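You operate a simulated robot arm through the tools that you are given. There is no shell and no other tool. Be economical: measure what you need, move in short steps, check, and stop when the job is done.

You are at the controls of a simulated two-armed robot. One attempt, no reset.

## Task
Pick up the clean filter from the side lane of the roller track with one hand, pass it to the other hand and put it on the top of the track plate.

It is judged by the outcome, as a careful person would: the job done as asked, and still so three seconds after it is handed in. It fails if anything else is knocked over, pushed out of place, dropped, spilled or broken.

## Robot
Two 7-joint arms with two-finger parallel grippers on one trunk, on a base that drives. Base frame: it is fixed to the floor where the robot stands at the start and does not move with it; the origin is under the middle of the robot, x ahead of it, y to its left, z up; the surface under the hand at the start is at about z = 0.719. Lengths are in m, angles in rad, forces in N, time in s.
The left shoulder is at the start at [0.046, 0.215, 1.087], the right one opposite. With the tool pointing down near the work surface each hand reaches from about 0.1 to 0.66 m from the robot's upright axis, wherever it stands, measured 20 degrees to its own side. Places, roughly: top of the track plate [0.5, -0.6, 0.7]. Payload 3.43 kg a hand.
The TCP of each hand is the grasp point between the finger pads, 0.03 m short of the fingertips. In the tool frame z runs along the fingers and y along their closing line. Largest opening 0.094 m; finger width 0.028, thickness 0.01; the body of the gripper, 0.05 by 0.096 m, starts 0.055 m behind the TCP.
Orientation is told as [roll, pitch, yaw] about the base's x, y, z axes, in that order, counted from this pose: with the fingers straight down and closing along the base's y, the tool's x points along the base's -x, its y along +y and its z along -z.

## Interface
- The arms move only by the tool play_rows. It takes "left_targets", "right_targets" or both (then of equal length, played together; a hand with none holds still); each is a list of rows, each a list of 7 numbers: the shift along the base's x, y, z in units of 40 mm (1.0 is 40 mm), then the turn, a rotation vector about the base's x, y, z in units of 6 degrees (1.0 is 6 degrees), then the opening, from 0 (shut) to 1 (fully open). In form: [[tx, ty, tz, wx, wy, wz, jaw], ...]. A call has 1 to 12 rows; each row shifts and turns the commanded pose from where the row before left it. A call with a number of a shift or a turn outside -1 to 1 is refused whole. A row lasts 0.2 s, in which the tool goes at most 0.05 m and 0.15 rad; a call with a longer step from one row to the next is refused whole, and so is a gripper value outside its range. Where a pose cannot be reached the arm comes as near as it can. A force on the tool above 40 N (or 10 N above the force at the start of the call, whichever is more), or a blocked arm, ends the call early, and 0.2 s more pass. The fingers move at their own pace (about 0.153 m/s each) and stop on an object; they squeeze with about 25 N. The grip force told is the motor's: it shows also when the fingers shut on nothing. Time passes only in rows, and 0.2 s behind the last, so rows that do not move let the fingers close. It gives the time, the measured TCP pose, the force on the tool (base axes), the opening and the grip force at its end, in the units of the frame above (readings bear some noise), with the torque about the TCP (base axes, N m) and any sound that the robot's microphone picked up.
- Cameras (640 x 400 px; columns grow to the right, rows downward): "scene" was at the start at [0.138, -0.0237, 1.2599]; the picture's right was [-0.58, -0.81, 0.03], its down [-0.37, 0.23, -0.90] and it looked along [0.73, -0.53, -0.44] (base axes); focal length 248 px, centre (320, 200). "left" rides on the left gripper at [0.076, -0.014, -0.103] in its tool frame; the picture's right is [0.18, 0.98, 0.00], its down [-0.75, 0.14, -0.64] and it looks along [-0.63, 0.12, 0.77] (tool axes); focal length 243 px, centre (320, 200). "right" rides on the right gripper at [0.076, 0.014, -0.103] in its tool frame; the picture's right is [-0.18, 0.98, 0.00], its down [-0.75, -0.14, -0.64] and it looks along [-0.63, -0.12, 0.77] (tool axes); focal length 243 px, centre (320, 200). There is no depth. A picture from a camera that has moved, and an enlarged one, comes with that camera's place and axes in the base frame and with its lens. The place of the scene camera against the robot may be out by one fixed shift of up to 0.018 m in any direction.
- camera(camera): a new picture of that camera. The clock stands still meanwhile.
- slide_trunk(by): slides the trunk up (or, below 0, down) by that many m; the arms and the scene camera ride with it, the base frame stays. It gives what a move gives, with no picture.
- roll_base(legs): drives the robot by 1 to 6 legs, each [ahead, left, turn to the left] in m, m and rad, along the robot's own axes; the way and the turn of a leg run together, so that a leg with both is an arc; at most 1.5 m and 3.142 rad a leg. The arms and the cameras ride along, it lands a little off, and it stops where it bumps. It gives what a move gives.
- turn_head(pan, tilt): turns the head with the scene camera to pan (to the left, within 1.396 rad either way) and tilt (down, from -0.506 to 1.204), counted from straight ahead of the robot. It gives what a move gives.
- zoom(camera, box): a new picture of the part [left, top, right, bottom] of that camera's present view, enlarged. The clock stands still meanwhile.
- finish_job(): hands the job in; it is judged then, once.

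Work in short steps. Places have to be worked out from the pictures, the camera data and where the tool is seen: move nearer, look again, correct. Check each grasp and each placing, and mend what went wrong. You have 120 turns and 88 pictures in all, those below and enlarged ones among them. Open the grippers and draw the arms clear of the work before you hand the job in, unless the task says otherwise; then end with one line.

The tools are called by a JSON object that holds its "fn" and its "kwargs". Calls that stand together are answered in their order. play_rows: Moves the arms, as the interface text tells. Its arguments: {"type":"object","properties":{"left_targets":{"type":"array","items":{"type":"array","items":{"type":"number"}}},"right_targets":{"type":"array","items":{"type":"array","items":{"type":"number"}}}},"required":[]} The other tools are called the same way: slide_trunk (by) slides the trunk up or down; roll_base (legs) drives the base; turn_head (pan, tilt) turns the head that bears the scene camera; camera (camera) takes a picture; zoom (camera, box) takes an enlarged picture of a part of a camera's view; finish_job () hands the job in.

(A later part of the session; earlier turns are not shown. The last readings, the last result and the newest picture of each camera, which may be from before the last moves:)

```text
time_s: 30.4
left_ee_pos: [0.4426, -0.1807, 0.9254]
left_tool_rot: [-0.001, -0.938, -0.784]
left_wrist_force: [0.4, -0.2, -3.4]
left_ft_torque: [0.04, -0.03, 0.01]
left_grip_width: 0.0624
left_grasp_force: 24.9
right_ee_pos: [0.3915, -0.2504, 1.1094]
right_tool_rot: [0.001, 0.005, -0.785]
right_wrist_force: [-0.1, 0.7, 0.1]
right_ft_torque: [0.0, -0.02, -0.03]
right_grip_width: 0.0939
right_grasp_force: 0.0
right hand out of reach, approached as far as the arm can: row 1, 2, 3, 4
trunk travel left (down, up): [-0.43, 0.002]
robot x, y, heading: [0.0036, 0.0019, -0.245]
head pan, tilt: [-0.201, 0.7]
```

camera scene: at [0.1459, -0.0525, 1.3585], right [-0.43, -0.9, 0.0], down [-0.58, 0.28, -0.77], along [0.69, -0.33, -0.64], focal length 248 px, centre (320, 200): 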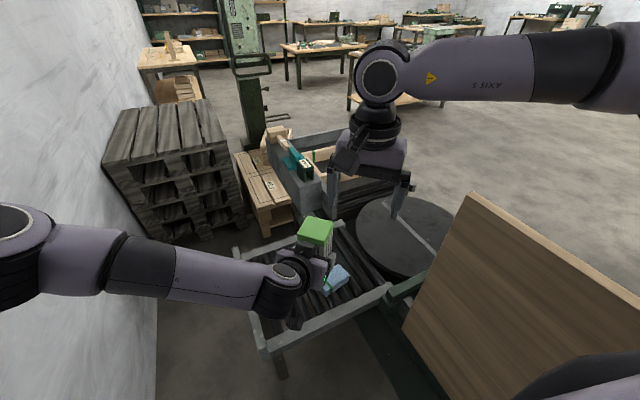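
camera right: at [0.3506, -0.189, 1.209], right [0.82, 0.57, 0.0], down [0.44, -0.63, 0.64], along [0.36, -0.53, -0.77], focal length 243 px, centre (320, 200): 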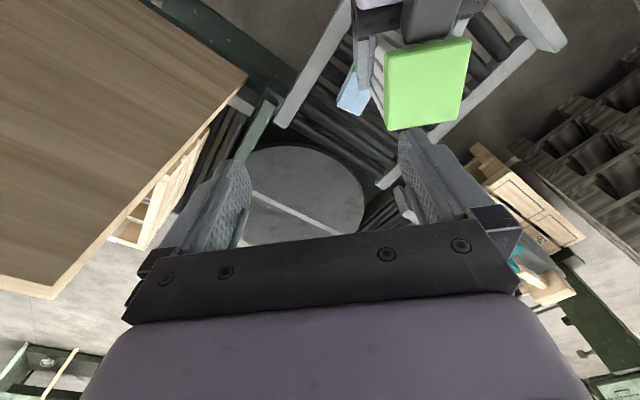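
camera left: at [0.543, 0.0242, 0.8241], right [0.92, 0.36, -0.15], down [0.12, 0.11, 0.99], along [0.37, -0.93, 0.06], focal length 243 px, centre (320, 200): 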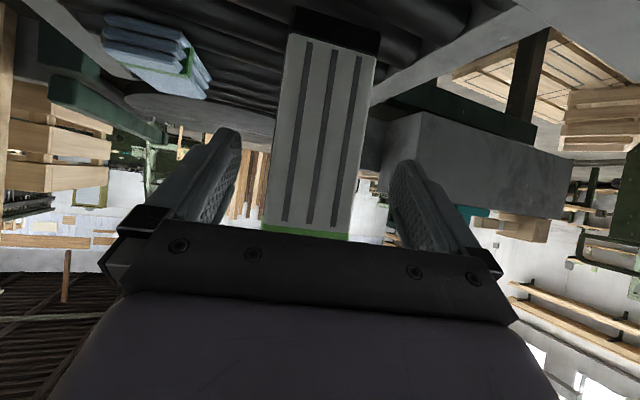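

Both x and y are limited at this height, so I go lower with both hands (relative to the raised shoulders) and retry.

{"fn": "play_rows", "kwargs": {"left_targets": [[0, 0, -0.8, 0, 0, 0, 0], [0, 0, -0.8, 0, 0, 0, 0], [0, 0, 0, 0, 0, 0, 0], [0, 0, 0, 0, 0, 0, 0], [0, 0, 0, 0, 0, 0, 0], [0, 0, 0, 0, 0, 0, 0]], "right_targets": [[0, 0, 0, 0, 0, 0, 1], [0, 0, -0.8, 0, 0, 0, 1], [0, 0, -0.8, 0, 0, 0, 1], [0, 0, -0.5, 0, 0, 0, 1], [0.5, 0.4, 0, 0, 0, 0, 1], [0.5, 0.4, 0, 0, 0, 0, 1]]}}

```text
time_s: 31.8
left_ee_pos: [0.4401, -0.1879, 0.8874]
left_tool_rot: [0.006, -0.935, -0.785]
left_wrist_force: [-0.4, 0.2, -2.3]
left_ft_torque: [0.03, -0.01, -0.02]
left_grip_width: 0.0624
left_grasp_force: 25.1
left hand out of reach, approached as far as the arm can: row 1, 2
right_ee_pos: [0.3833, -0.2608, 1.034]
right_tool_rot: [0.0, 0.004, -0.783]
right_wrist_force: [0.0, 0.2, 0.7]
right_ft_torque: [-0.01, 0.02, 0.02]
right_grip_width: 0.0939
right_grasp_force: 0.0
right hand out of reach, approached as far as the arm can: row 2, 3, 4, 5, 6
trunk travel left (down, up): [-0.43, 0.002]
robot x, y, heading: [0.0056, 0.0043, -0.242]
head pan, tilt: [-0.201, 0.7]
```

Still limited, likely by a wrist joint. I test by turning the right hand's yaw back +18° and stepping in x.

{"fn": "play_rows", "kwargs": {"right_targets": [[0, 0, 0, 0, 0, 1, 1], [0, 0, 0, 0, 0, 1, 1], [0, 0, 0, 0, 0, 1, 1], [0, 0, -0.5, 0, 0, 0, 1], [0.3, -0.5, 0, 0, 0, 0, 1], [0.3, -0.5, 0, 0, 0, 0, 1]]}}

{"fn": "turn_head", "kwargs": {"pan": -1.0, "tilt": 0.3}}

{"fn": "camera", "kwargs": {"camera": "scene"}}

```text
time_s: 33.2
left_ee_pos: [0.4402, -0.1891, 0.8883]
left_tool_rot: [0.005, -0.932, -0.785]
left_wrist_force: [0.9, -0.2, -2.6]
left_ft_torque: [-0.01, 0.0, 0.01]
left_grip_width: 0.0623
left_grasp_force: 24.9
right_ee_pos: [0.4025, -0.3058, 1.0146]
right_tool_rot: [-0.001, 0.003, -0.468]
right_wrist_force: [0.3, -0.1, 0.9]
right_ft_torque: [0.01, -0.02, 0.01]
right_grip_width: 0.094
right_grasp_force: 0.0
right hand out of reach, approached as far as the arm can: row 4
trunk travel left (down, up): [-0.43, 0.002]
robot x, y, heading: [0.0051, 0.0049, -0.24]
head pan, tilt: [-0.201, 0.7]
```

```text
time_s: 34.4
left_ee_pos: [0.4412, -0.1882, 0.8873]
left_tool_rot: [0.005, -0.933, -0.785]
left_wrist_force: [0.2, 0.2, -1.2]
left_ft_torque: [0.02, 0.03, 0.01]
left_grip_width: 0.0623
left_grasp_force: 25.4
right_ee_pos: [0.4046, -0.3058, 1.0153]
right_tool_rot: [-0.002, 0.004, -0.47]
right_wrist_force: [-0.3, -0.1, 0.4]
right_ft_torque: [-0.01, 0.02, -0.01]
right_grip_width: 0.0941
right_grasp_force: 0.2
trunk travel left (down, up): [-0.43, 0.002]
robot x, y, heading: [0.0014, 0.0054, -0.245]
head pan, tilt: [-1.0, 0.3]
```

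```text
54 pictures are left
camera scene: at [0.0992, -0.1042, 1.3946], right [-0.95, -0.32, 0.0], down [-0.09, 0.28, -0.96], along [0.3, -0.91, -0.3], focal length 248 px, centre (320, 200)
```

scene: 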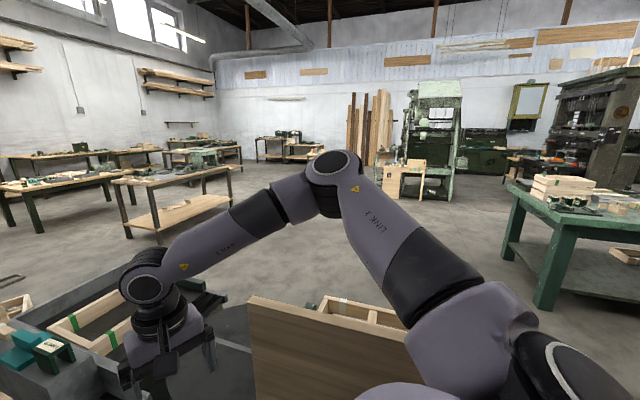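

The arm moves freely outward; inward is limited. With yaw now -27°, I test moving inward toward the filter's location, keeping clear above it.

{"fn": "play_rows", "kwargs": {"right_targets": [[0, 0, 0, 0, 0, 0.9, 1], [0.2, 0.4, 0.2, 0, 0, 0.9, 1], [0.2, 0.5, 0.2, 0, 0, 0.9, 1], [0.2, 0.5, 0, 0, 0, 0.9, 1], [0.2, 0.5, 0, 0, 0, 0, 1], [0.1, 0.5, 0, 0, 0, 0, 1]]}}

```text
time_s: 35.8
left_ee_pos: [0.4411, -0.1866, 0.8878]
left_tool_rot: [0.005, -0.934, -0.787]
left_wrist_force: [0.3, -0.2, -3.1]
left_ft_torque: [0.03, -0.02, 0.01]
left_grip_width: 0.0624
left_grasp_force: 24.6
right_ee_pos: [0.3855, -0.2558, 1.0504]
right_tool_rot: [0.002, 0.001, -0.091]
right_wrist_force: [-0.5, 0.1, -0.4]
right_ft_torque: [-0.03, 0.03, -0.01]
right_grip_width: 0.0942
right_grasp_force: 0.1
right hand out of reach, approached as far as the arm can: row 2, 3, 4, 5, 6
trunk travel left (down, up): [-0.43, 0.002]
robot x, y, heading: [-0.0013, 0.0026, -0.248]
head pan, tilt: [-1.0, 0.3]
```

The right hand's inward limit is about y=-0.26 here, so the filter must come further to the right. I move the right hand up and out, and bring the left hand toward -y with its yaw turned more.

{"fn": "play_rows", "kwargs": {"right_targets": [[0, -0.5, 0.5, 0, 0, -0.9, 1], [0, -0.5, 0.5, 0, 0, -0.9, 1], [0, -0.5, 0.5, 0, 0, -0.9, 1], [0.3, -0.5, 0.5, 0, 0, -0.9, 1], [0.3, -0.4, 0.3, 0, 0, -0.9, 1], [0.3, 0, 0, 0, 0, -0.9, 1], [0, 0, 0, 0, 0, -0.9, 1], [0, 0, 0, 0, 0, -0.9, 1]], "left_targets": [[0, 0, 0, 0, 0, 0, 0], [0, 0, 0, 0, 0, 0, 0], [0, 0, 0, 0, 0, -0.9, 0], [0, -0.6, 0.2, 0, 0, -0.9, 0], [0, -0.6, 0.2, 0, 0, -0.9, 0], [-0.1, -0.6, 0.2, 0, 0, 0, 0], [-0.1, -0.6, 0.2, 0, 0, 0, 0], [0, 0, 0, 0, 0, 0, 0]]}}

{"fn": "turn_head", "kwargs": {"pan": -0.4, "tilt": 0.6}}

{"fn": "camera", "kwargs": {"camera": "scene"}}

{"fn": "camera", "kwargs": {"camera": "right"}}

```text
time_s: 37.6
left_ee_pos: [0.4102, -0.2836, 0.9117]
left_tool_rot: [-0.058, -0.904, -0.907]
left_wrist_force: [0.0, 0.2, -3.4]
left_ft_torque: [0.01, 0.0, 0.0]
left_grip_width: 0.0621
left_grasp_force: 25.5
left hand out of reach, approached as far as the arm can: row 3, 4
right_ee_pos: [0.4219, -0.3532, 1.144]
right_tool_rot: [-0.001, 0.003, -0.849]
right_wrist_force: [0.3, 1.0, -0.2]
right_ft_torque: [0.0, -0.03, 0.0]
right_grip_width: 0.0942
right_grasp_force: 0.1
trunk travel left (down, up): [-0.43, 0.002]
robot x, y, heading: [0.0061, 0.0053, -0.251]
head pan, tilt: [-1.0, 0.3]
```

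```text
time_s: 38.6
left_ee_pos: [0.4109, -0.2829, 0.9105]
left_tool_rot: [-0.056, -0.903, -0.909]
left_wrist_force: [0.7, -1.0, -2.3]
left_ft_torque: [0.03, 0.03, 0.01]
left_grip_width: 0.062
left_grasp_force: 24.9
right_ee_pos: [0.4229, -0.3517, 1.1422]
right_tool_rot: [-0.001, 0.003, -0.844]
right_wrist_force: [0.3, -0.9, 0.2]
right_ft_torque: [0.04, -0.01, -0.07]
right_grip_width: 0.0939
right_grasp_force: 0.1
trunk travel left (down, up): [-0.43, 0.002]
robot x, y, heading: [0.0037, 0.0037, -0.246]
head pan, tilt: [-0.4, 0.6]
```

```text
53 pictures are left
camera scene: at [0.1399, -0.0691, 1.3671], right [-0.6, -0.8, 0.0], down [-0.45, 0.34, -0.83], along [0.66, -0.5, -0.56], focal length 248 px, centre (320, 200)
```

scene: 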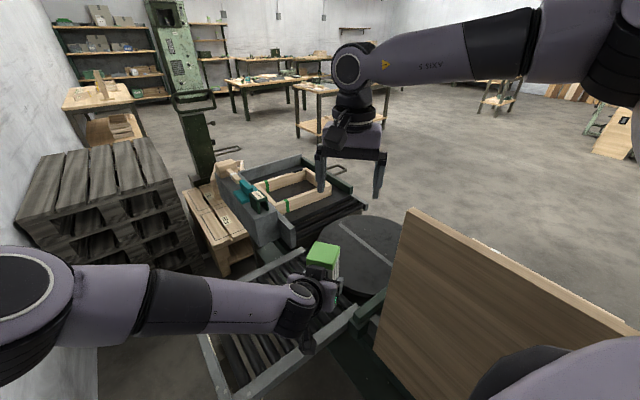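

```text
52 pictures are left
camera right: at [0.3832, -0.2857, 1.2464], right [0.86, 0.51, 0.0], down [0.4, -0.66, 0.64], along [0.33, -0.55, -0.77], focal length 243 px, centre (320, 200)
```

right: 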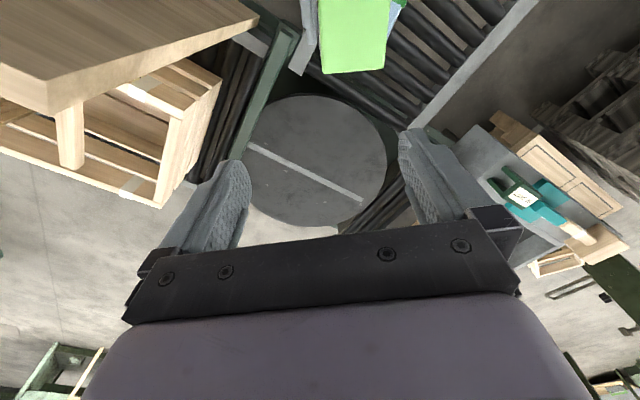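

Now the filter (centre ≈(0.418,-0.292), top ≈0.983) is near the right hand. I move the right hand over it and down to z 1.06.

{"fn": "play_rows", "kwargs": {"right_targets": [[0, 0.45, 0, 0, 0, -0.3, 1], [0, 0.45, 0, 0, 0, -0.3, 1], [0, 0.45, -0.3, 0, 0, 0, 1], [0, 0, -0.8, 0, 0, 0, 1], [0, 0, -0.8, 0, 0, 0, 1], [0, 0, 0, 0, 0, 0, 1]]}}

{"fn": "camera", "kwargs": {"camera": "right"}}

{"fn": "zoom", "kwargs": {"camera": "scene", "box": [220, 120, 460, 320]}}

```text
time_s: 40.0
left_ee_pos: [0.4096, -0.2828, 0.9116]
left_tool_rot: [-0.059, -0.904, -0.908]
left_wrist_force: [-0.2, 0.2, -2.8]
left_ft_torque: [0.02, 0.01, 0.01]
left_grip_width: 0.0624
left_grasp_force: 25.0
right_ee_pos: [0.4211, -0.2976, 1.0659]
right_tool_rot: [0.0, 0.002, -0.908]
right_wrist_force: [-0.5, -0.6, 1.0]
right_ft_torque: [-0.02, 0.0, 0.01]
right_grip_width: 0.094
right_grasp_force: 0.1
trunk travel left (down, up): [-0.43, 0.002]
robot x, y, heading: [-0.0003, 0.0043, -0.244]
head pan, tilt: [-0.4, 0.6]
```

```text
51 pictures are left
camera right: at [0.3863, -0.229, 1.1698], right [0.89, 0.46, 0.0], down [0.35, -0.68, 0.64], along [0.29, -0.57, -0.77], focal length 243 px, centre (320, 200)
```

right: 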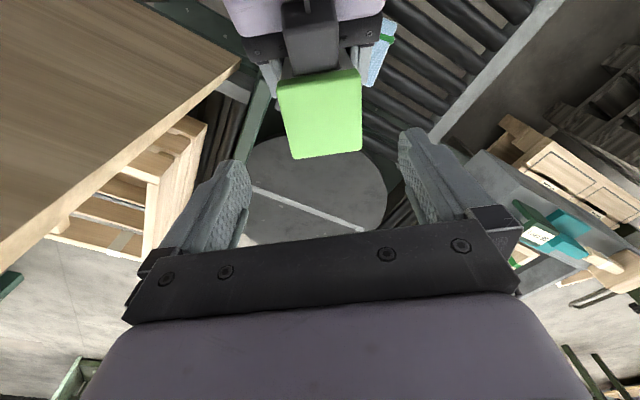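

```text
2.00 times, centred on (340, 220) of scene
camera zoom: at [0.1398, -0.0689, 1.3671], right [-0.6, -0.8, 0.0], down [-0.45, 0.34, -0.83], along [0.66, -0.5, -0.56], focal length 495 px, centre (280, 160)
```

zoom: 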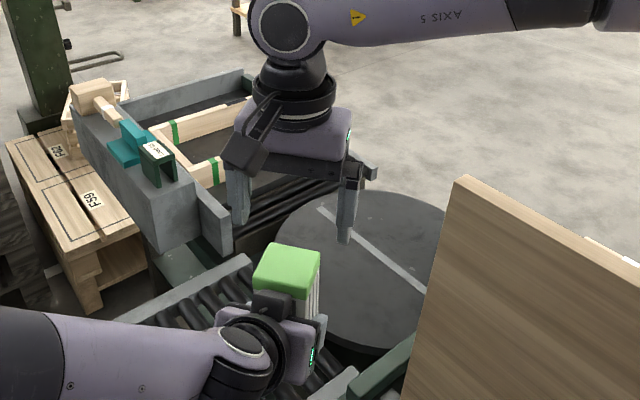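

Filter top is centred under the right gripper at (0.419,-0.291). Lowering the right hand to z≈0.968 around its top.

{"fn": "play_rows", "kwargs": {"right_targets": [[0.03, -0.03, -0.8, 0, 0, 0, 1], [0, 0, -0.8, 0, 0, 0, 1], [0, 0, -0.8, 0, 0, 0, 1], [0, 0, 0, 0, 0, 0, 1]]}}

{"fn": "camera", "kwargs": {"camera": "right"}}

{"fn": "zoom", "kwargs": {"camera": "scene", "box": [220, 120, 460, 320]}}

```text
time_s: 41.0
left_ee_pos: [0.4051, -0.2843, 0.9073]
left_tool_rot: [-0.069, -0.893, -0.916]
left_wrist_force: [-21.7, -7.7, -21.8]
left_ft_torque: [0.45, -1.02, 0.02]
left_grip_width: 0.0625
left_grasp_force: 25.7
right_ee_pos: [0.4037, -0.3131, 0.9872]
right_tool_rot: [0.019, -0.002, -0.908]
right_wrist_force: [21.8, 8.3, 19.4]
right_ft_torque: [0.77, -0.65, -0.66]
right_grip_width: 0.094
right_grasp_force: 0.2
right hand out of reach, approached as far as the arm can: row 1, 2, 3
trunk travel left (down, up): [-0.43, 0.002]
robot x, y, heading: [0.0016, 0.0057, -0.246]
head pan, tilt: [-0.4, 0.6]
```

```text
49 pictures are left
camera right: at [0.3678, -0.2445, 1.0889], right [0.89, 0.46, 0.02], down [0.34, -0.69, 0.64], along [0.31, -0.56, -0.77], focal length 243 px, centre (320, 200)
```

right: 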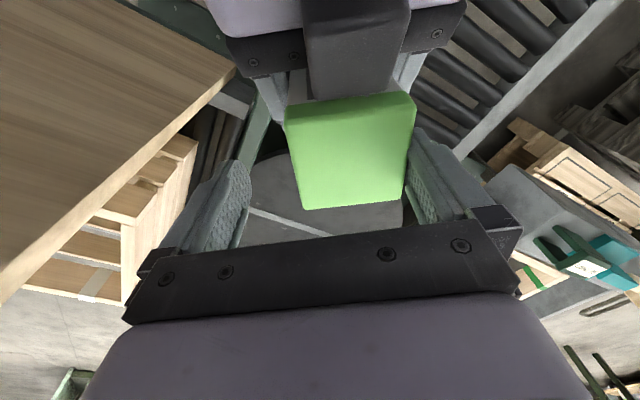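

```text
2.00 times, centred on (340, 220) of scene
camera zoom: at [0.14, -0.069, 1.3671], right [-0.6, -0.8, 0.0], down [-0.45, 0.34, -0.82], along [0.66, -0.5, -0.57], focal length 495 px, centre (280, 160)
```

zoom: 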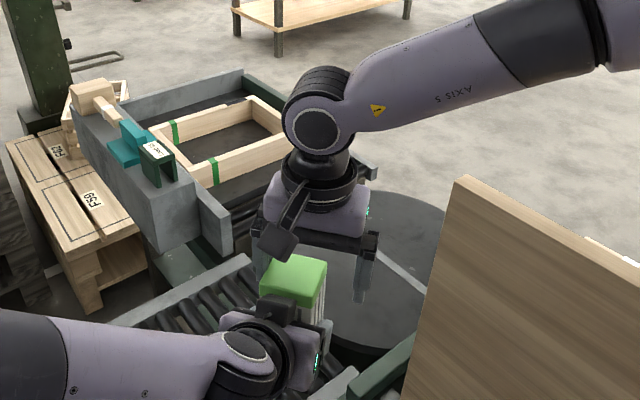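

The right arm drifted outward while lowering (its inward limit grows with depth) and pressed on the filter. I raise the right hand out, then do the handover ~9 cm higher.

{"fn": "play_rows", "kwargs": {"right_targets": [[0.25, 0.17, 0.4, 0, 0, 0, 1], [0.2, 0.15, 0.8, 0, 0, 0, 1], [0, 0, 0.8, 0, 0, 0, 1], [0, 0, 0.8, 0, 0, 0, 1], [0, 0, 0.8, 0, 0, 0, 1], [0, 0, 0.5, 0, 0, 0, 1], [0, 0, 0, 0, 0, 0, 1]], "left_targets": [[0, 0, 0, 0, 0, 0, 0], [0, 0, 0, 0, 0, 0, 0], [0, 0, 0.4, 0, 0, 0, 0], [0, 0, 0.7, 0, 0, 0, 0], [0, 0, 0.7, 0, 0, 0, 0], [0, 0, 0.5, 0, 0, 0, 0], [0, 0, 0, 0, 0, 0, 0]]}}

{"fn": "camera", "kwargs": {"camera": "right"}}

{"fn": "camera", "kwargs": {"camera": "scene"}}

```text
time_s: 42.6
left_ee_pos: [0.4114, -0.2834, 1.0033]
left_tool_rot: [-0.059, -0.901, -0.909]
left_wrist_force: [-0.5, -0.4, -1.7]
left_ft_torque: [0.02, 0.03, 0.0]
left_grip_width: 0.0621
left_grasp_force: 24.9
right_ee_pos: [0.4166, -0.3022, 1.1486]
right_tool_rot: [-0.003, 0.003, -0.908]
right_wrist_force: [-0.1, 0.5, -0.4]
right_ft_torque: [-0.01, 0.03, 0.03]
right_grip_width: 0.094
right_grasp_force: 0.0
right hand out of reach, approached as far as the arm can: row 1
trunk travel left (down, up): [-0.43, 0.002]
robot x, y, heading: [0.0069, 0.0059, -0.246]
head pan, tilt: [-0.4, 0.6]
```

```text
47 pictures are left
camera right: at [0.3816, -0.2349, 1.2524], right [0.89, 0.46, 0.0], down [0.35, -0.68, 0.64], along [0.29, -0.57, -0.77], focal length 243 px, centre (320, 200)
```

right: 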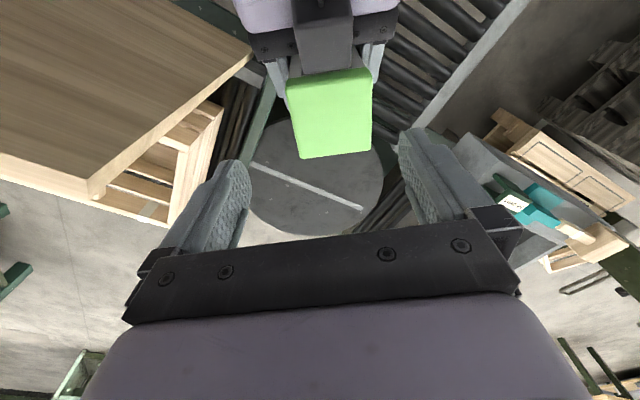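

```text
46 pictures are left
camera scene: at [0.14, -0.069, 1.3671], right [-0.6, -0.8, 0.0], down [-0.45, 0.34, -0.82], along [0.66, -0.5, -0.57], focal length 248 px, centre (320, 200)
```

scene: 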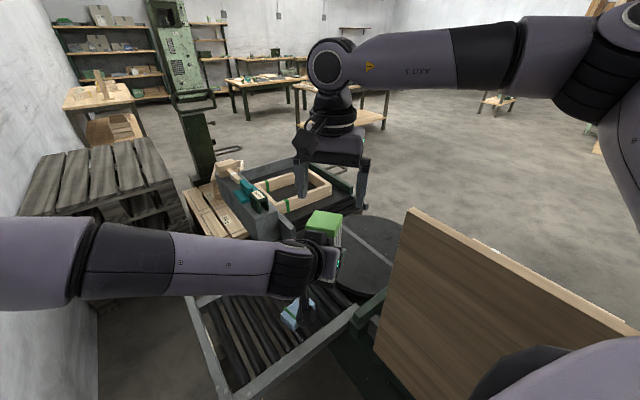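

Handover height is good: top centre ≈(0.419,-0.290,1.07). Lowering the right hand by 9 cm with a slight inward correction.

{"fn": "play_rows", "kwargs": {"right_targets": [[0.15, 0.1, -0.6, 0, 0, 0, 1], [0, 0, -0.6, 0, 0, 0, 1], [0, 0, -0.55, 0, 0, 0, 1], [0, 0, -0.5, 0, 0, 0, 1], [0, 0, 0, 0, 0, 0, 1]]}}

{"fn": "camera", "kwargs": {"camera": "right"}}

```text
time_s: 43.8
left_ee_pos: [0.4101, -0.2821, 1.0042]
left_tool_rot: [-0.06, -0.901, -0.909]
left_wrist_force: [0.5, 0.8, -2.7]
left_ft_torque: [0.0, 0.03, 0.01]
left_grip_width: 0.062
left_grasp_force: 24.8
right_ee_pos: [0.4222, -0.2997, 1.0594]
right_tool_rot: [-0.004, 0.003, -0.909]
right_wrist_force: [0.1, -0.1, 0.3]
right_ft_torque: [-0.01, 0.03, -0.01]
right_grip_width: 0.094
right_grasp_force: 0.0
trunk travel left (down, up): [-0.43, 0.002]
robot x, y, heading: [0.0044, 0.0052, -0.244]
head pan, tilt: [-0.4, 0.6]
```

```text
45 pictures are left
camera right: at [0.3876, -0.2309, 1.1623], right [0.89, 0.46, 0.0], down [0.35, -0.68, 0.64], along [0.29, -0.57, -0.77], focal length 243 px, centre (320, 200)
```

right: 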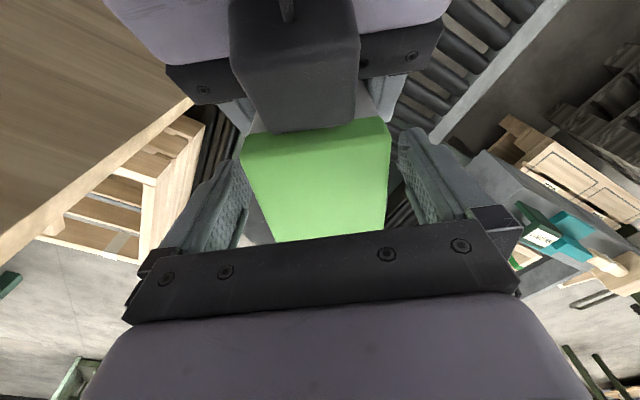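

Filter top sits between the right fingers with no contact force. Closing the right hand.

{"fn": "play_rows", "kwargs": {"right_targets": [[0, 0, 0, 0, 0, 0, 0.6], [0, 0, 0, 0, 0, 0, 0], [0, 0, 0, 0, 0, 0, 0], [0, 0, 0, 0, 0, 0, 0]]}}

{"fn": "camera", "kwargs": {"camera": "right"}}

{"fn": "zoom", "kwargs": {"camera": "scene", "box": [220, 120, 460, 320]}}

```text
time_s: 44.8
left_ee_pos: [0.4104, -0.2849, 1.0027]
left_tool_rot: [-0.061, -0.905, -0.911]
left_wrist_force: [-8.0, -6.0, 0.6]
left_ft_torque: [0.53, -0.79, 0.2]
left_grip_width: 0.0619
left_grasp_force: 25.0
right_ee_pos: [0.4227, -0.2995, 1.0595]
right_tool_rot: [0.0, 0.003, -0.908]
right_wrist_force: [8.1, 6.7, 0.2]
right_ft_torque: [-0.19, 0.34, -0.41]
right_grip_width: 0.0638
right_grasp_force: 25.0
trunk travel left (down, up): [-0.43, 0.002]
robot x, y, heading: [0.0029, 0.0064, -0.246]
head pan, tilt: [-0.4, 0.6]
```

```text
44 pictures are left
camera right: at [0.3878, -0.2306, 1.1625], right [0.89, 0.46, 0.0], down [0.35, -0.68, 0.64], along [0.29, -0.57, -0.77], focal length 243 px, centre (320, 200)
```

right: 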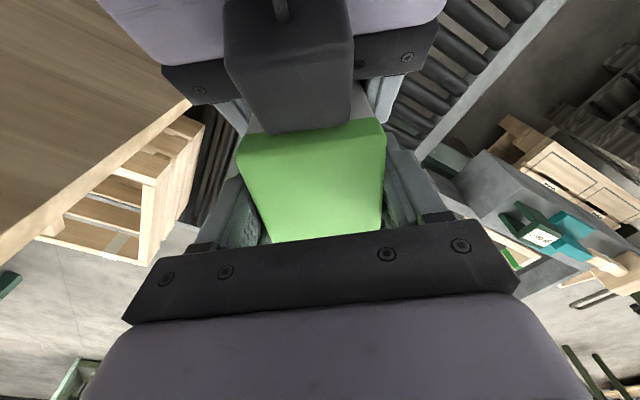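

```text
2.00 times, centred on (340, 220) of scene
camera zoom: at [0.1399, -0.069, 1.3671], right [-0.6, -0.8, 0.0], down [-0.45, 0.34, -0.82], along [0.66, -0.5, -0.57], focal length 495 px, centre (280, 160)
```

zoom: 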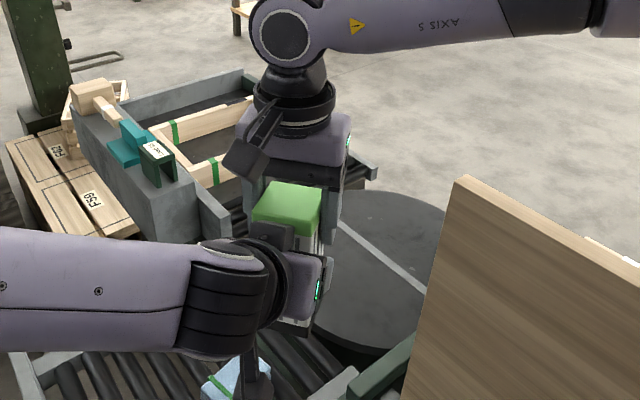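

The right hand holds it (63.8 mm, 25 N). Opening the left and drawing it back horizontally.

{"fn": "play_rows", "kwargs": {"left_targets": [[0, 0, 0, 0, 0, 0, 1], [0, 0, 0, 0, 0, 0, 1], [0, 0, 0, 0, 0, 0, 1], [-0.3, 0.4, 0, 0, 0, 0, 1], [-0.5, 0.65, 0, 0, 0, 0, 1], [-0.5, 0.65, 0, 0, 0, 0, 1], [-0.5, 0.65, 0, 0, 0, 0, 1]]}}

{"fn": "camera", "kwargs": {"camera": "scene"}}

{"fn": "camera", "kwargs": {"camera": "left"}}

```text
time_s: 46.4
left_ee_pos: [0.3377, -0.1894, 1.0031]
left_tool_rot: [-0.061, -0.904, -0.909]
left_wrist_force: [-0.5, 0.3, 0.2]
left_ft_torque: [0.0, 0.02, 0.02]
left_grip_width: 0.0942
left_grasp_force: 0.1
right_ee_pos: [0.4221, -0.298, 1.0593]
right_tool_rot: [-0.002, 0.004, -0.909]
right_wrist_force: [0.0, -0.5, 0.1]
right_ft_torque: [0.0, -0.06, -0.01]
right_grip_width: 0.0625
right_grasp_force: 24.9
trunk travel left (down, up): [-0.43, 0.002]
robot x, y, heading: [0.0039, 0.0087, -0.243]
head pan, tilt: [-0.4, 0.6]
```

```text
42 pictures are left
camera scene: at [0.1398, -0.0686, 1.3672], right [-0.6, -0.8, 0.0], down [-0.45, 0.34, -0.83], along [0.66, -0.5, -0.56], focal length 248 px, centre (320, 200)
```

scene: 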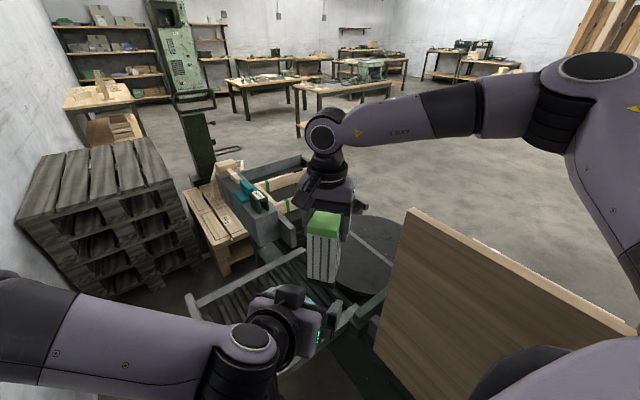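

```text
41 pictures are left
camera left: at [0.2527, -0.0918, 1.0078], right [0.73, 0.66, -0.18], down [0.12, 0.14, 0.98], along [0.67, -0.74, 0.02], focal length 243 px, centre (320, 200)
```

left: 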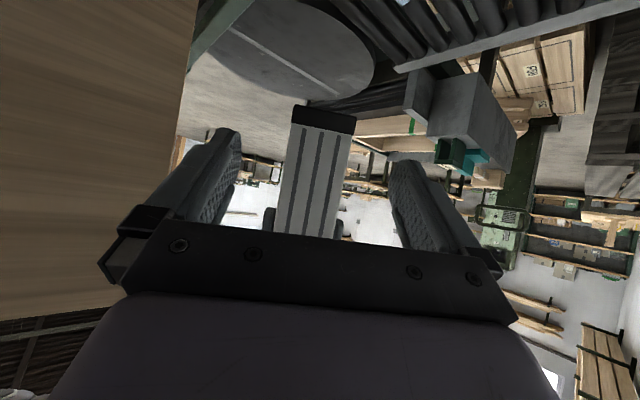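

Handover done: the filter hangs in the right hand. Now I carry it toward the plate, staying high, aiming at about (0.50,-0.52), while the left hand stays put.

{"fn": "play_rows", "kwargs": {"right_targets": [[0.35, -0.7, 0, 0, 0, 0, 0], [0.35, -0.9, 0, 0, 0, 0, 0], [0.35, -0.9, 0, 0, 0, 0, 0], [0.35, -0.9, 0, 0, 0, 0, 0], [0.35, -0.9, 0, 0, 0, 0, 0], [0.25, -0.9, 0, 0, 0, 0, 0], [0, 0, 0, 0, 0, 0, 0]]}}

{"fn": "turn_head", "kwargs": {"pan": -0.7, "tilt": 0.6}}

{"fn": "camera", "kwargs": {"camera": "scene"}}

{"fn": "camera", "kwargs": {"camera": "right"}}

```text
time_s: 48.0
left_ee_pos: [0.3387, -0.1893, 1.0024]
left_tool_rot: [-0.059, -0.905, -0.91]
left_wrist_force: [-0.1, -1.7, 0.2]
left_ft_torque: [0.03, 0.01, -0.02]
left_grip_width: 0.0937
left_grasp_force: 0.1
right_ee_pos: [0.4664, -0.506, 1.0658]
right_tool_rot: [-0.001, 0.003, -0.909]
right_wrist_force: [-0.1, 0.3, -2.2]
right_ft_torque: [-0.03, -0.01, 0.01]
right_grip_width: 0.0624
right_grasp_force: 25.6
right hand out of reach, approached as far as the arm can: row 4, 5, 6
trunk travel left (down, up): [-0.43, 0.002]
robot x, y, heading: [0.0025, 0.0026, -0.248]
head pan, tilt: [-0.4, 0.6]
```

```text
time_s: 48.8
left_ee_pos: [0.3383, -0.1893, 1.0037]
left_tool_rot: [-0.06, -0.906, -0.909]
left_wrist_force: [0.4, -0.1, 0.0]
left_ft_torque: [-0.03, 0.05, -0.01]
left_grip_width: 0.094
left_grasp_force: 0.1
right_ee_pos: [0.4674, -0.5053, 1.0655]
right_tool_rot: [0.0, 0.003, -0.91]
right_wrist_force: [-0.1, -0.5, -2.2]
right_ft_torque: [-0.03, -0.01, -0.03]
right_grip_width: 0.0625
right_grasp_force: 25.0
trunk travel left (down, up): [-0.43, 0.002]
robot x, y, heading: [0.0005, 0.0004, -0.245]
head pan, tilt: [-0.7, 0.6]
```

```text
40 pictures are left
camera scene: at [0.1211, -0.0875, 1.3671], right [-0.81, -0.59, 0.0], down [-0.33, 0.46, -0.82], along [0.48, -0.67, -0.57], focal length 248 px, centre (320, 200)
```

scene: 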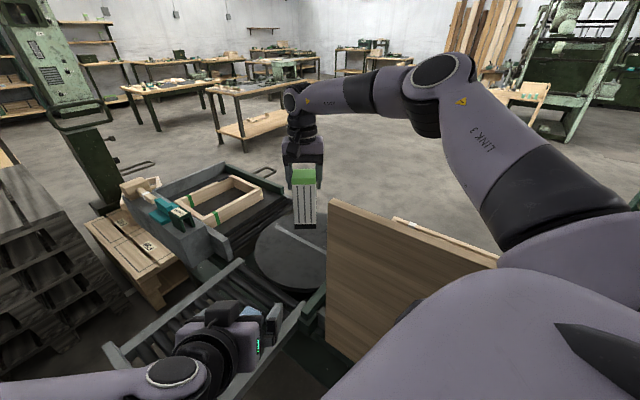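

```text
39 pictures are left
camera right: at [0.4321, -0.4374, 1.1687], right [0.89, 0.46, 0.0], down [0.35, -0.68, 0.64], along [0.29, -0.57, -0.77], focal length 243 px, centre (320, 200)
```

right: 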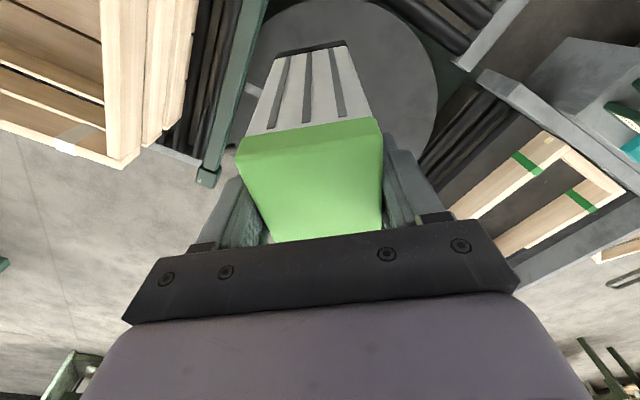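

Filter hanging well (2.2 N). Disc refit: centre (0.55,-0.61), r≈0.2. I descend to z≈0.92 while moving outward, where more reach is available.

{"fn": "play_rows", "kwargs": {"right_targets": [[0, 0, -0.8, 0, 0, 0, 0], [0.3, -0.2, -0.8, 0, 0, 0, 0], [0.4, -0.3, -0.8, 0, 0, 0, 0], [0.4, -0.3, -0.8, 0, 0, 0, 0], [0.4, -0.3, -0.4, 0, 0, 0, 0], [0, 0, 0, 0, 0, 0, 0]]}}

{"fn": "camera", "kwargs": {"camera": "scene"}}

{"fn": "camera", "kwargs": {"camera": "right"}}

```text
time_s: 50.2
left_ee_pos: [0.3389, -0.189, 1.003]
left_tool_rot: [-0.058, -0.903, -0.909]
left_wrist_force: [-0.3, 0.1, 0.6]
left_ft_torque: [0.03, -0.02, -0.02]
left_grip_width: 0.0941
left_grasp_force: 0.1
right_ee_pos: [0.4291, -0.5251, 0.9695]
right_tool_rot: [-0.001, 0.002, -0.909]
right_wrist_force: [1.0, 0.2, -1.9]
right_ft_torque: [-0.01, -0.02, -0.02]
right_grip_width: 0.0625
right_grasp_force: 24.6
right hand out of reach, approached as far as the arm can: row 1, 2, 3, 4, 5
trunk travel left (down, up): [-0.43, 0.002]
robot x, y, heading: [0.0041, 0.0042, -0.247]
head pan, tilt: [-0.7, 0.6]
```

```text
38 pictures are left
camera scene: at [0.121, -0.0876, 1.3671], right [-0.81, -0.58, 0.0], down [-0.33, 0.46, -0.82], along [0.48, -0.67, -0.57], focal length 248 px, centre (320, 200)
```

scene: 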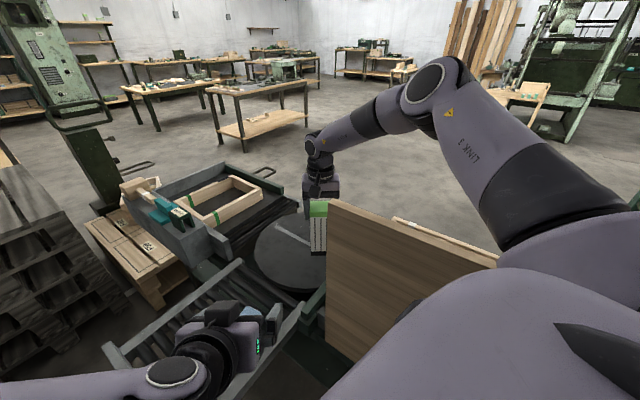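

```text
37 pictures are left
camera right: at [0.3942, -0.4567, 1.0732], right [0.89, 0.46, 0.0], down [0.35, -0.68, 0.64], along [0.29, -0.57, -0.77], focal length 243 px, centre (320, 200)
```

right: 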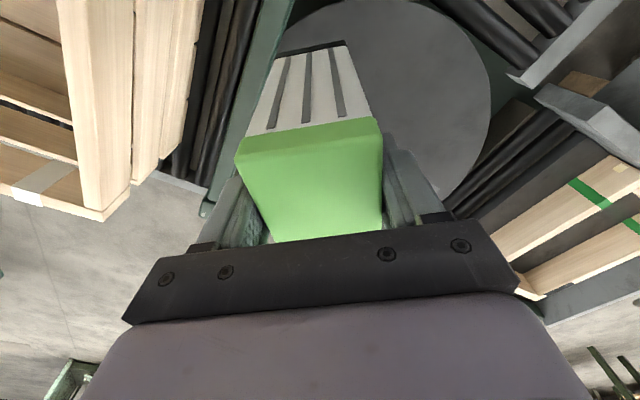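

Descent pulled the hand inward: some joint is at its limit with the elbow frozen. The filter's yaw doesn't matter on the plate, so I turn the right hand back toward yaw 0 while nudging outward.

{"fn": "play_rows", "kwargs": {"right_targets": [[0, 0, 0.1, 0, 0, 1, 0], [0, 0, 0.1, 0, 0, 1, 0], [0, 0, 0, 0, 0, 1, 0], [0, 0, 0, 0, 0, 1, 0], [0.3, 0, 0, 0, 0, 1, 0], [0.3, 0, 0, 0, 0, 1, 0], [0.3, 0, 0, 0, 0, 1, 0], [0.3, 0, 0, 0, 0, 1, 0], [0.3, 0, -0.2, 0, 0, 0, 0], [0.3, 0, -0.2, 0, 0, 0, 0]]}}

{"fn": "camera", "kwargs": {"camera": "scene"}}

```text
time_s: 52.4
left_ee_pos: [0.3397, -0.188, 1.0018]
left_tool_rot: [-0.059, -0.905, -0.91]
left_wrist_force: [-0.6, 0.8, -0.1]
left_ft_torque: [-0.01, 0.02, 0.0]
left_grip_width: 0.0944
left_grasp_force: 0.0
right_ee_pos: [0.4384, -0.4729, 0.9894]
right_tool_rot: [-0.004, 0.001, -0.074]
right_wrist_force: [0.6, 0.6, -2.0]
right_ft_torque: [-0.02, -0.05, -0.02]
right_grip_width: 0.0622
right_grasp_force: 25.3
right hand out of reach, approached as far as the arm can: row 5, 6, 7, 8, 9, 10
trunk travel left (down, up): [-0.43, 0.002]
robot x, y, heading: [0.003, 0.0041, -0.248]
head pan, tilt: [-0.7, 0.6]
```

```text
36 pictures are left
camera scene: at [0.1211, -0.0874, 1.3671], right [-0.81, -0.58, 0.0], down [-0.33, 0.46, -0.82], along [0.48, -0.67, -0.57], focal length 248 px, centre (320, 200)
```

scene: 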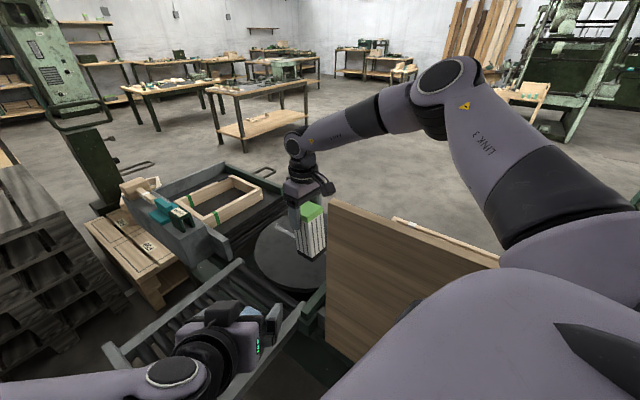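

Yaw isn't the limiting joint. I test whether tilting the tool outward (20°) frees motion toward the plate.

{"fn": "play_rows", "kwargs": {"right_targets": [[0, 0, 0, -0.7, -0.7, 0, 0], [0, 0, 0, -0.7, -0.7, 0, 0], [0, 0, 0, -0.7, -0.7, 0, 0], [0.3, -0.3, 0, 0, 0, 0, 0], [0.3, -0.3, 0, 0, 0, 0, 0], [0.3, -0.3, 0, 0, 0, 0, 0], [0, 0, 0, 0, 0, 0, 0]]}}

{"fn": "camera", "kwargs": {"camera": "scene"}}

```text
time_s: 54.0
left_ee_pos: [0.3379, -0.1885, 1.0027]
left_tool_rot: [-0.061, -0.905, -0.909]
left_wrist_force: [0.3, -0.1, -0.6]
left_ft_torque: [-0.02, 0.02, -0.01]
left_grip_width: 0.0942
left_grasp_force: 0.1
right_ee_pos: [0.4739, -0.509, 0.9887]
right_tool_rot: [-0.208, -0.232, -0.047]
right_wrist_force: [0.3, 1.3, -2.8]
right_ft_torque: [0.02, 0.0, 0.03]
right_grip_width: 0.062
right_grasp_force: 25.0
trunk travel left (down, up): [-0.43, 0.002]
robot x, y, heading: [-0.0018, 0.0015, -0.246]
head pan, tilt: [-0.7, 0.6]
```

```text
35 pictures are left
camera scene: at [0.1209, -0.0874, 1.3671], right [-0.81, -0.58, 0.0], down [-0.33, 0.46, -0.83], along [0.48, -0.67, -0.56], focal length 248 px, centre (320, 200)
```

scene: 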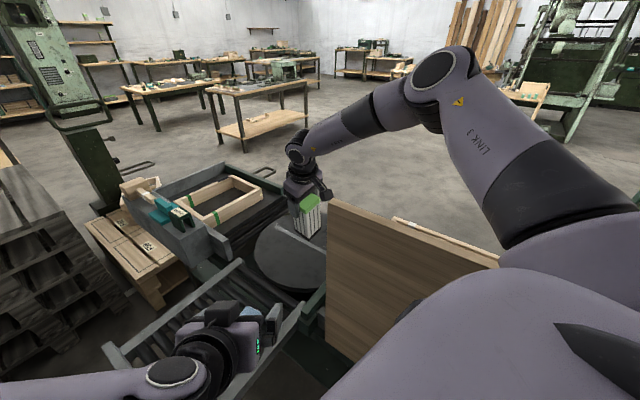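

Only geometric gain, so the wrist centre itself is limited with the elbow up. Turning the base left will put the elbow in front of the panel, nearer the plate, and let me lower the trunk. First I check the left arm's clearance to the wall.

{"fn": "turn_head", "kwargs": {"pan": 0.9, "tilt": 0.4}}

{"fn": "camera", "kwargs": {"camera": "scene"}}

```text
time_s: 55.6
left_ee_pos: [0.3385, -0.1892, 1.0034]
left_tool_rot: [-0.059, -0.904, -0.908]
left_wrist_force: [0.3, -0.6, -0.2]
left_ft_torque: [-0.02, -0.01, 0.0]
left_grip_width: 0.0938
left_grasp_force: 0.1
right_ee_pos: [0.4742, -0.5093, 0.9887]
right_tool_rot: [-0.208, -0.23, -0.046]
right_wrist_force: [-0.5, -0.5, -2.6]
right_ft_torque: [0.01, 0.02, 0.02]
right_grip_width: 0.0625
right_grasp_force: 24.7
trunk travel left (down, up): [-0.43, 0.002]
robot x, y, heading: [0.0025, 0.0049, -0.244]
head pan, tilt: [0.901, 0.4]
```

```text
34 pictures are left
camera scene: at [0.1429, 0.0404, 1.3853], right [0.61, -0.79, 0.0], down [-0.31, -0.24, -0.92], along [0.73, 0.56, -0.39], focal length 248 px, centre (320, 200)
```

scene: 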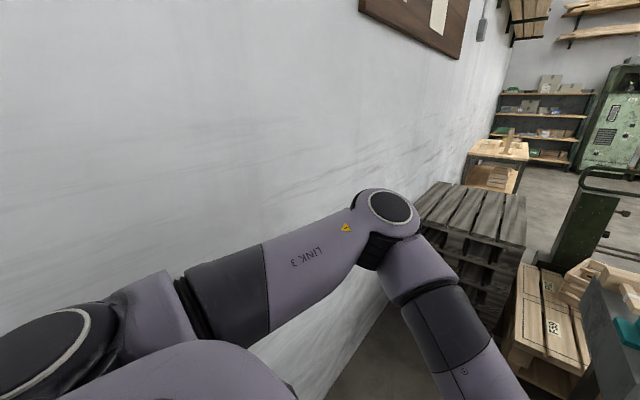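

The left elbow (≈0.43,0.15) will stay clear of the wall after a left turn. I untilt and retract/raise the right hand, then turn the base +0.45.

{"fn": "play_rows", "kwargs": {"right_targets": [[-0.3, 0.4, 0.6, 0.7, 0.7, 0, 0], [-0.4, 0.7, 0.6, 0.7, 0.7, 0, 0], [-0.4, 0.7, 0.6, 0.7, 0.7, 0, 0], [-0.4, 0.6, 0.2, 0, 0, 0, 0], [0, 0, 0, 0, 0, 0, 0]], "left_targets": [[0, 0.4, 0, 0, 0, 0, 0.5], [0, 0.4, 0, 0, 0, 0, 0.5], [0, 0.4, 0, 0, 0, 0, 0.5], [0, 0.4, 0, 0, 0, 0, 0.5], [0, 0, 0, 0, 0, 0, 0.5]]}}

{"fn": "roll_base", "kwargs": {"legs": [[0, 0, 0.25]]}}

{"fn": "turn_head", "kwargs": {"pan": -0.6, "tilt": 0.6}}

{"fn": "camera", "kwargs": {"camera": "scene"}}

```text
time_s: 56.8
left_ee_pos: [0.3384, -0.1256, 1.0031]
left_tool_rot: [-0.057, -0.904, -0.909]
left_wrist_force: [-0.6, 0.2, -0.4]
left_ft_torque: [0.02, 0.05, 0.02]
left_grip_width: 0.0469
left_grasp_force: 0.0
right_ee_pos: [0.4139, -0.4133, 1.0692]
right_tool_rot: [-0.003, 0.004, -0.073]
right_wrist_force: [0.2, 0.1, -1.5]
right_ft_torque: [-0.04, -0.03, 0.0]
right_grip_width: 0.0622
right_grasp_force: 24.5
trunk travel left (down, up): [-0.43, 0.002]
robot x, y, heading: [0.0007, 0.0021, -0.248]
head pan, tilt: [0.901, 0.4]
```

```text
time_s: 58.1
left_ee_pos: [0.3595, -0.0382, 1.003]
left_tool_rot: [-0.059, -0.903, -0.658]
left_wrist_force: [-1.1, 0.1, 0.0]
left_ft_torque: [-0.03, 0.01, -0.01]
left_grip_width: 0.047
left_grasp_force: 0.0
right_ee_pos: [0.5035, -0.2985, 1.0672]
right_tool_rot: [0.0, 0.003, 0.178]
right_wrist_force: [-0.8, -0.2, -2.3]
right_ft_torque: [0.04, -0.04, 0.03]
right_grip_width: 0.0625
right_grasp_force: 25.0
trunk travel left (down, up): [-0.43, 0.002]
robot x, y, heading: [0.002, 0.0041, 0.002]
head pan, tilt: [0.901, 0.4]
```

```text
time_s: 59.7
left_ee_pos: [0.3601, -0.038, 1.0018]
left_tool_rot: [-0.058, -0.902, -0.66]
left_wrist_force: [0.1, 1.0, 0.4]
left_ft_torque: [0.04, -0.02, 0.03]
left_grip_width: 0.0469
left_grasp_force: 0.0
right_ee_pos: [0.5051, -0.2987, 1.0683]
right_tool_rot: [-0.003, 0.004, 0.179]
right_wrist_force: [-0.1, 0.1, -3.3]
right_ft_torque: [-0.02, -0.03, 0.01]
right_grip_width: 0.0621
right_grasp_force: 25.2
trunk travel left (down, up): [-0.43, 0.002]
robot x, y, heading: [0.0028, 0.0082, 0.007]
head pan, tilt: [-0.6, 0.6]
```

```text
33 pictures are left
camera scene: at [0.1443, -0.051, 1.3671], right [-0.56, -0.83, 0.0], down [-0.47, 0.32, -0.82], along [0.68, -0.46, -0.57], focal length 248 px, centre (320, 200)
```

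scene: 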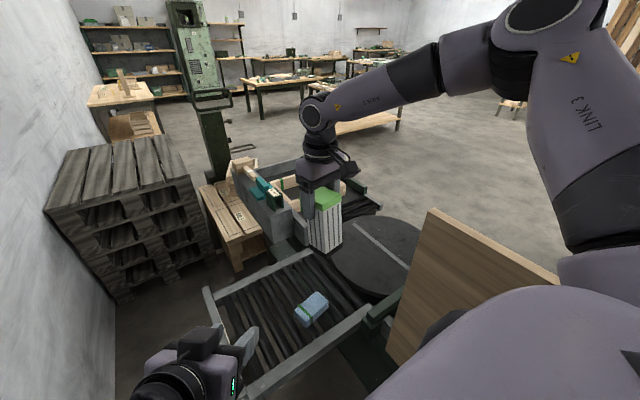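

Clear so far. Another +0.2 turn, then I move the right hand toward the plate at height.

{"fn": "roll_base", "kwargs": {"legs": [[0, 0, 0.2]]}}

{"fn": "play_rows", "kwargs": {"right_targets": [[0, -0.7, 0, 0, 0, 0, 0], [-0.1, -0.9, 0, 0, 0, -0.3, 0], [-0.1, -0.9, 0, 0, 0, -0.5, 0], [-0.1, -0.9, 0, 0, 0, -0.5, 0], [-0.1, -0.9, 0, 0, 0, -0.5, 0], [-0.1, -0.9, 0, 0, 0, -0.5, 0], [-0.1, -0.9, 0, 0, 0, -0.5, 0], [-0.1, -0.9, 0, 0, 0, -0.5, 0], [0, -0.9, 0, 0, 0, -0.5, 0], [0, 0, 0, 0, 0, 0, 0]]}}

{"fn": "turn_head", "kwargs": {"pan": -1.0, "tilt": 0.6}}

{"fn": "camera", "kwargs": {"camera": "scene"}}

```text
time_s: 60.8
left_ee_pos: [0.361, 0.0335, 1.0026]
left_tool_rot: [-0.059, -0.903, -0.462]
left_wrist_force: [-0.5, 0.2, -0.2]
left_ft_torque: [0.02, 0.0, -0.02]
left_grip_width: 0.0467
left_grasp_force: 0.1
right_ee_pos: [0.5544, -0.1951, 1.0702]
right_tool_rot: [-0.002, 0.002, 0.376]
right_wrist_force: [0.3, -0.1, -2.2]
right_ft_torque: [0.02, 0.02, -0.03]
right_grip_width: 0.0618
right_grasp_force: 25.1
trunk travel left (down, up): [-0.43, 0.002]
robot x, y, heading: [0.0036, 0.0062, 0.201]
head pan, tilt: [-0.6, 0.6]
```

```text
time_s: 63.0
left_ee_pos: [0.3612, 0.0324, 1.0026]
left_tool_rot: [-0.057, -0.901, -0.462]
left_wrist_force: [-0.1, -0.6, 0.8]
left_ft_torque: [-0.01, 0.02, 0.0]
left_grip_width: 0.0472
left_grasp_force: 0.0
right_ee_pos: [0.5173, -0.4915, 1.0666]
right_tool_rot: [-0.004, 0.004, -0.025]
right_wrist_force: [0.3, 0.5, -2.0]
right_ft_torque: [-0.03, -0.03, -0.05]
right_grip_width: 0.0622
right_grasp_force: 25.1
right hand out of reach, approached as far as the arm can: row 9
trunk travel left (down, up): [-0.43, 0.002]
robot x, y, heading: [0.0014, 0.0048, 0.2]
head pan, tilt: [-0.6, 0.6]
```

```text
time_s: 63.9
left_ee_pos: [0.3608, 0.0329, 1.0028]
left_tool_rot: [-0.058, -0.902, -0.462]
left_wrist_force: [-0.8, -0.3, 0.8]
left_ft_torque: [-0.01, 0.0, 0.0]
left_grip_width: 0.0468
left_grasp_force: 0.1
right_ee_pos: [0.5169, -0.4905, 1.0676]
right_tool_rot: [-0.003, 0.004, -0.022]
right_wrist_force: [-0.8, 0.1, -2.7]
right_ft_torque: [-0.01, -0.07, 0.02]
right_grip_width: 0.0622
right_grasp_force: 25.1
trunk travel left (down, up): [-0.43, 0.002]
robot x, y, heading: [0.0038, 0.0047, 0.202]
head pan, tilt: [-1.0, 0.6]
```

```text
32 pictures are left
camera scene: at [0.1317, -0.0531, 1.3671], right [-0.72, -0.7, 0.0], down [-0.39, 0.4, -0.82], along [0.58, -0.59, -0.57], focal length 248 px, centre (320, 200)
```

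scene: 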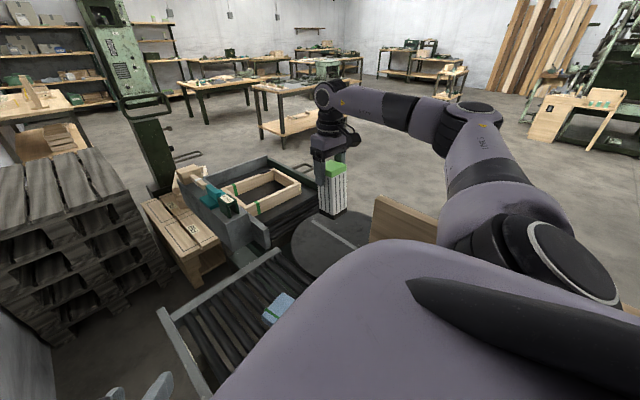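

Already over the plate at (0.517,-0.49). I try descending 10 cm to see if the arm permits it here.

{"fn": "play_rows", "kwargs": {"right_targets": [[0, 0, -0.6, 0, 0, 0, 0], [0, 0, -0.6, 0, 0, 0, 0], [0, 0, -0.6, 0, 0, 0, 0], [0, 0, -0.6, 0, 0, 0, 0], [0, 0, 0, 0, 0, 0, 0]]}}

{"fn": "camera", "kwargs": {"camera": "scene"}}

```text
time_s: 65.1
left_ee_pos: [0.3623, 0.0326, 1.0033]
left_tool_rot: [-0.057, -0.904, -0.46]
left_wrist_force: [-0.1, -1.2, -0.5]
left_ft_torque: [0.0, 0.01, 0.01]
left_grip_width: 0.0469
left_grasp_force: 0.1
right_ee_pos: [0.5145, -0.4883, 0.9713]
right_tool_rot: [-0.002, 0.002, -0.022]
right_wrist_force: [0.3, 0.4, -1.6]
right_ft_torque: [0.08, -0.02, -0.01]
right_grip_width: 0.0622
right_grasp_force: 25.3
trunk travel left (down, up): [-0.43, 0.002]
robot x, y, heading: [0.0027, 0.0004, 0.206]
head pan, tilt: [-1.0, 0.6]
```

```text
31 pictures are left
camera scene: at [0.1316, -0.0532, 1.3671], right [-0.72, -0.7, 0.0], down [-0.39, 0.4, -0.82], along [0.58, -0.59, -0.57], focal length 248 px, centre (320, 200)
```

scene: 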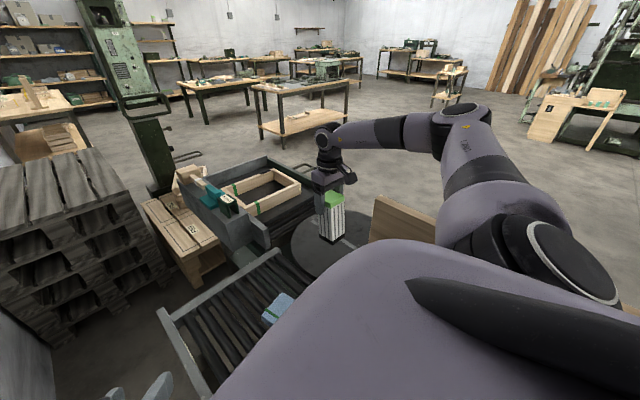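

It descends straight here. Now I shift toward the plate's middle and go a little lower.

{"fn": "play_rows", "kwargs": {"right_targets": [[0.1, -0.5, 0, 0, 0, 0, 0], [0.1, -0.5, 0, 0, 0, 0, 0], [0.1, -0.4, -0.3, 0, 0, 0, 0], [0, 0, -0.5, 0, 0, 0, 0], [0, 0, 0, 0, 0, 0, 0]]}}

{"fn": "camera", "kwargs": {"camera": "right"}}

{"fn": "zoom", "kwargs": {"camera": "scene", "box": [240, 80, 480, 280]}}

```text
time_s: 66.3
left_ee_pos: [0.3624, 0.0338, 1.0038]
left_tool_rot: [-0.058, -0.905, -0.459]
left_wrist_force: [-0.8, 0.1, 0.6]
left_ft_torque: [0.01, -0.01, -0.03]
left_grip_width: 0.047
left_grasp_force: 0.0
right_ee_pos: [0.5024, -0.4913, 0.9444]
right_tool_rot: [-0.003, 0.002, -0.025]
right_wrist_force: [-0.2, -0.2, -3.0]
right_ft_torque: [0.01, -0.04, -0.02]
right_grip_width: 0.0622
right_grasp_force: 24.9
right hand out of reach, approached as far as the arm can: row 1, 2, 3
trunk travel left (down, up): [-0.43, 0.002]
robot x, y, heading: [0.001, 0.0046, 0.199]
head pan, tilt: [-1.0, 0.6]
```

```text
30 pictures are left
camera right: at [0.4275, -0.4761, 1.0472], right [0.21, 0.98, 0.0], down [0.75, -0.16, 0.64], along [0.63, -0.14, -0.77], focal length 243 px, centre (320, 200)
```

right: 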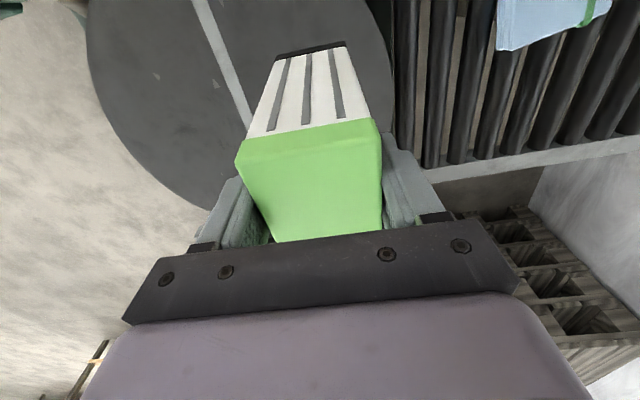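

```text
2.00 times, centred on (360, 180) of scene
camera zoom: at [0.1315, -0.0532, 1.3671], right [-0.72, -0.7, 0.0], down [-0.39, 0.4, -0.82], along [0.58, -0.59, -0.57], focal length 495 px, centre (240, 240)
```

zoom: 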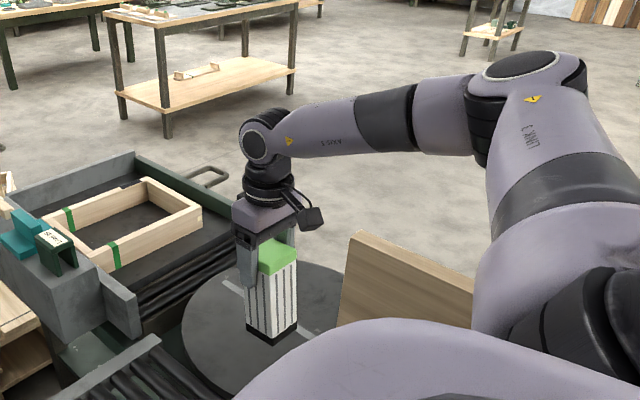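

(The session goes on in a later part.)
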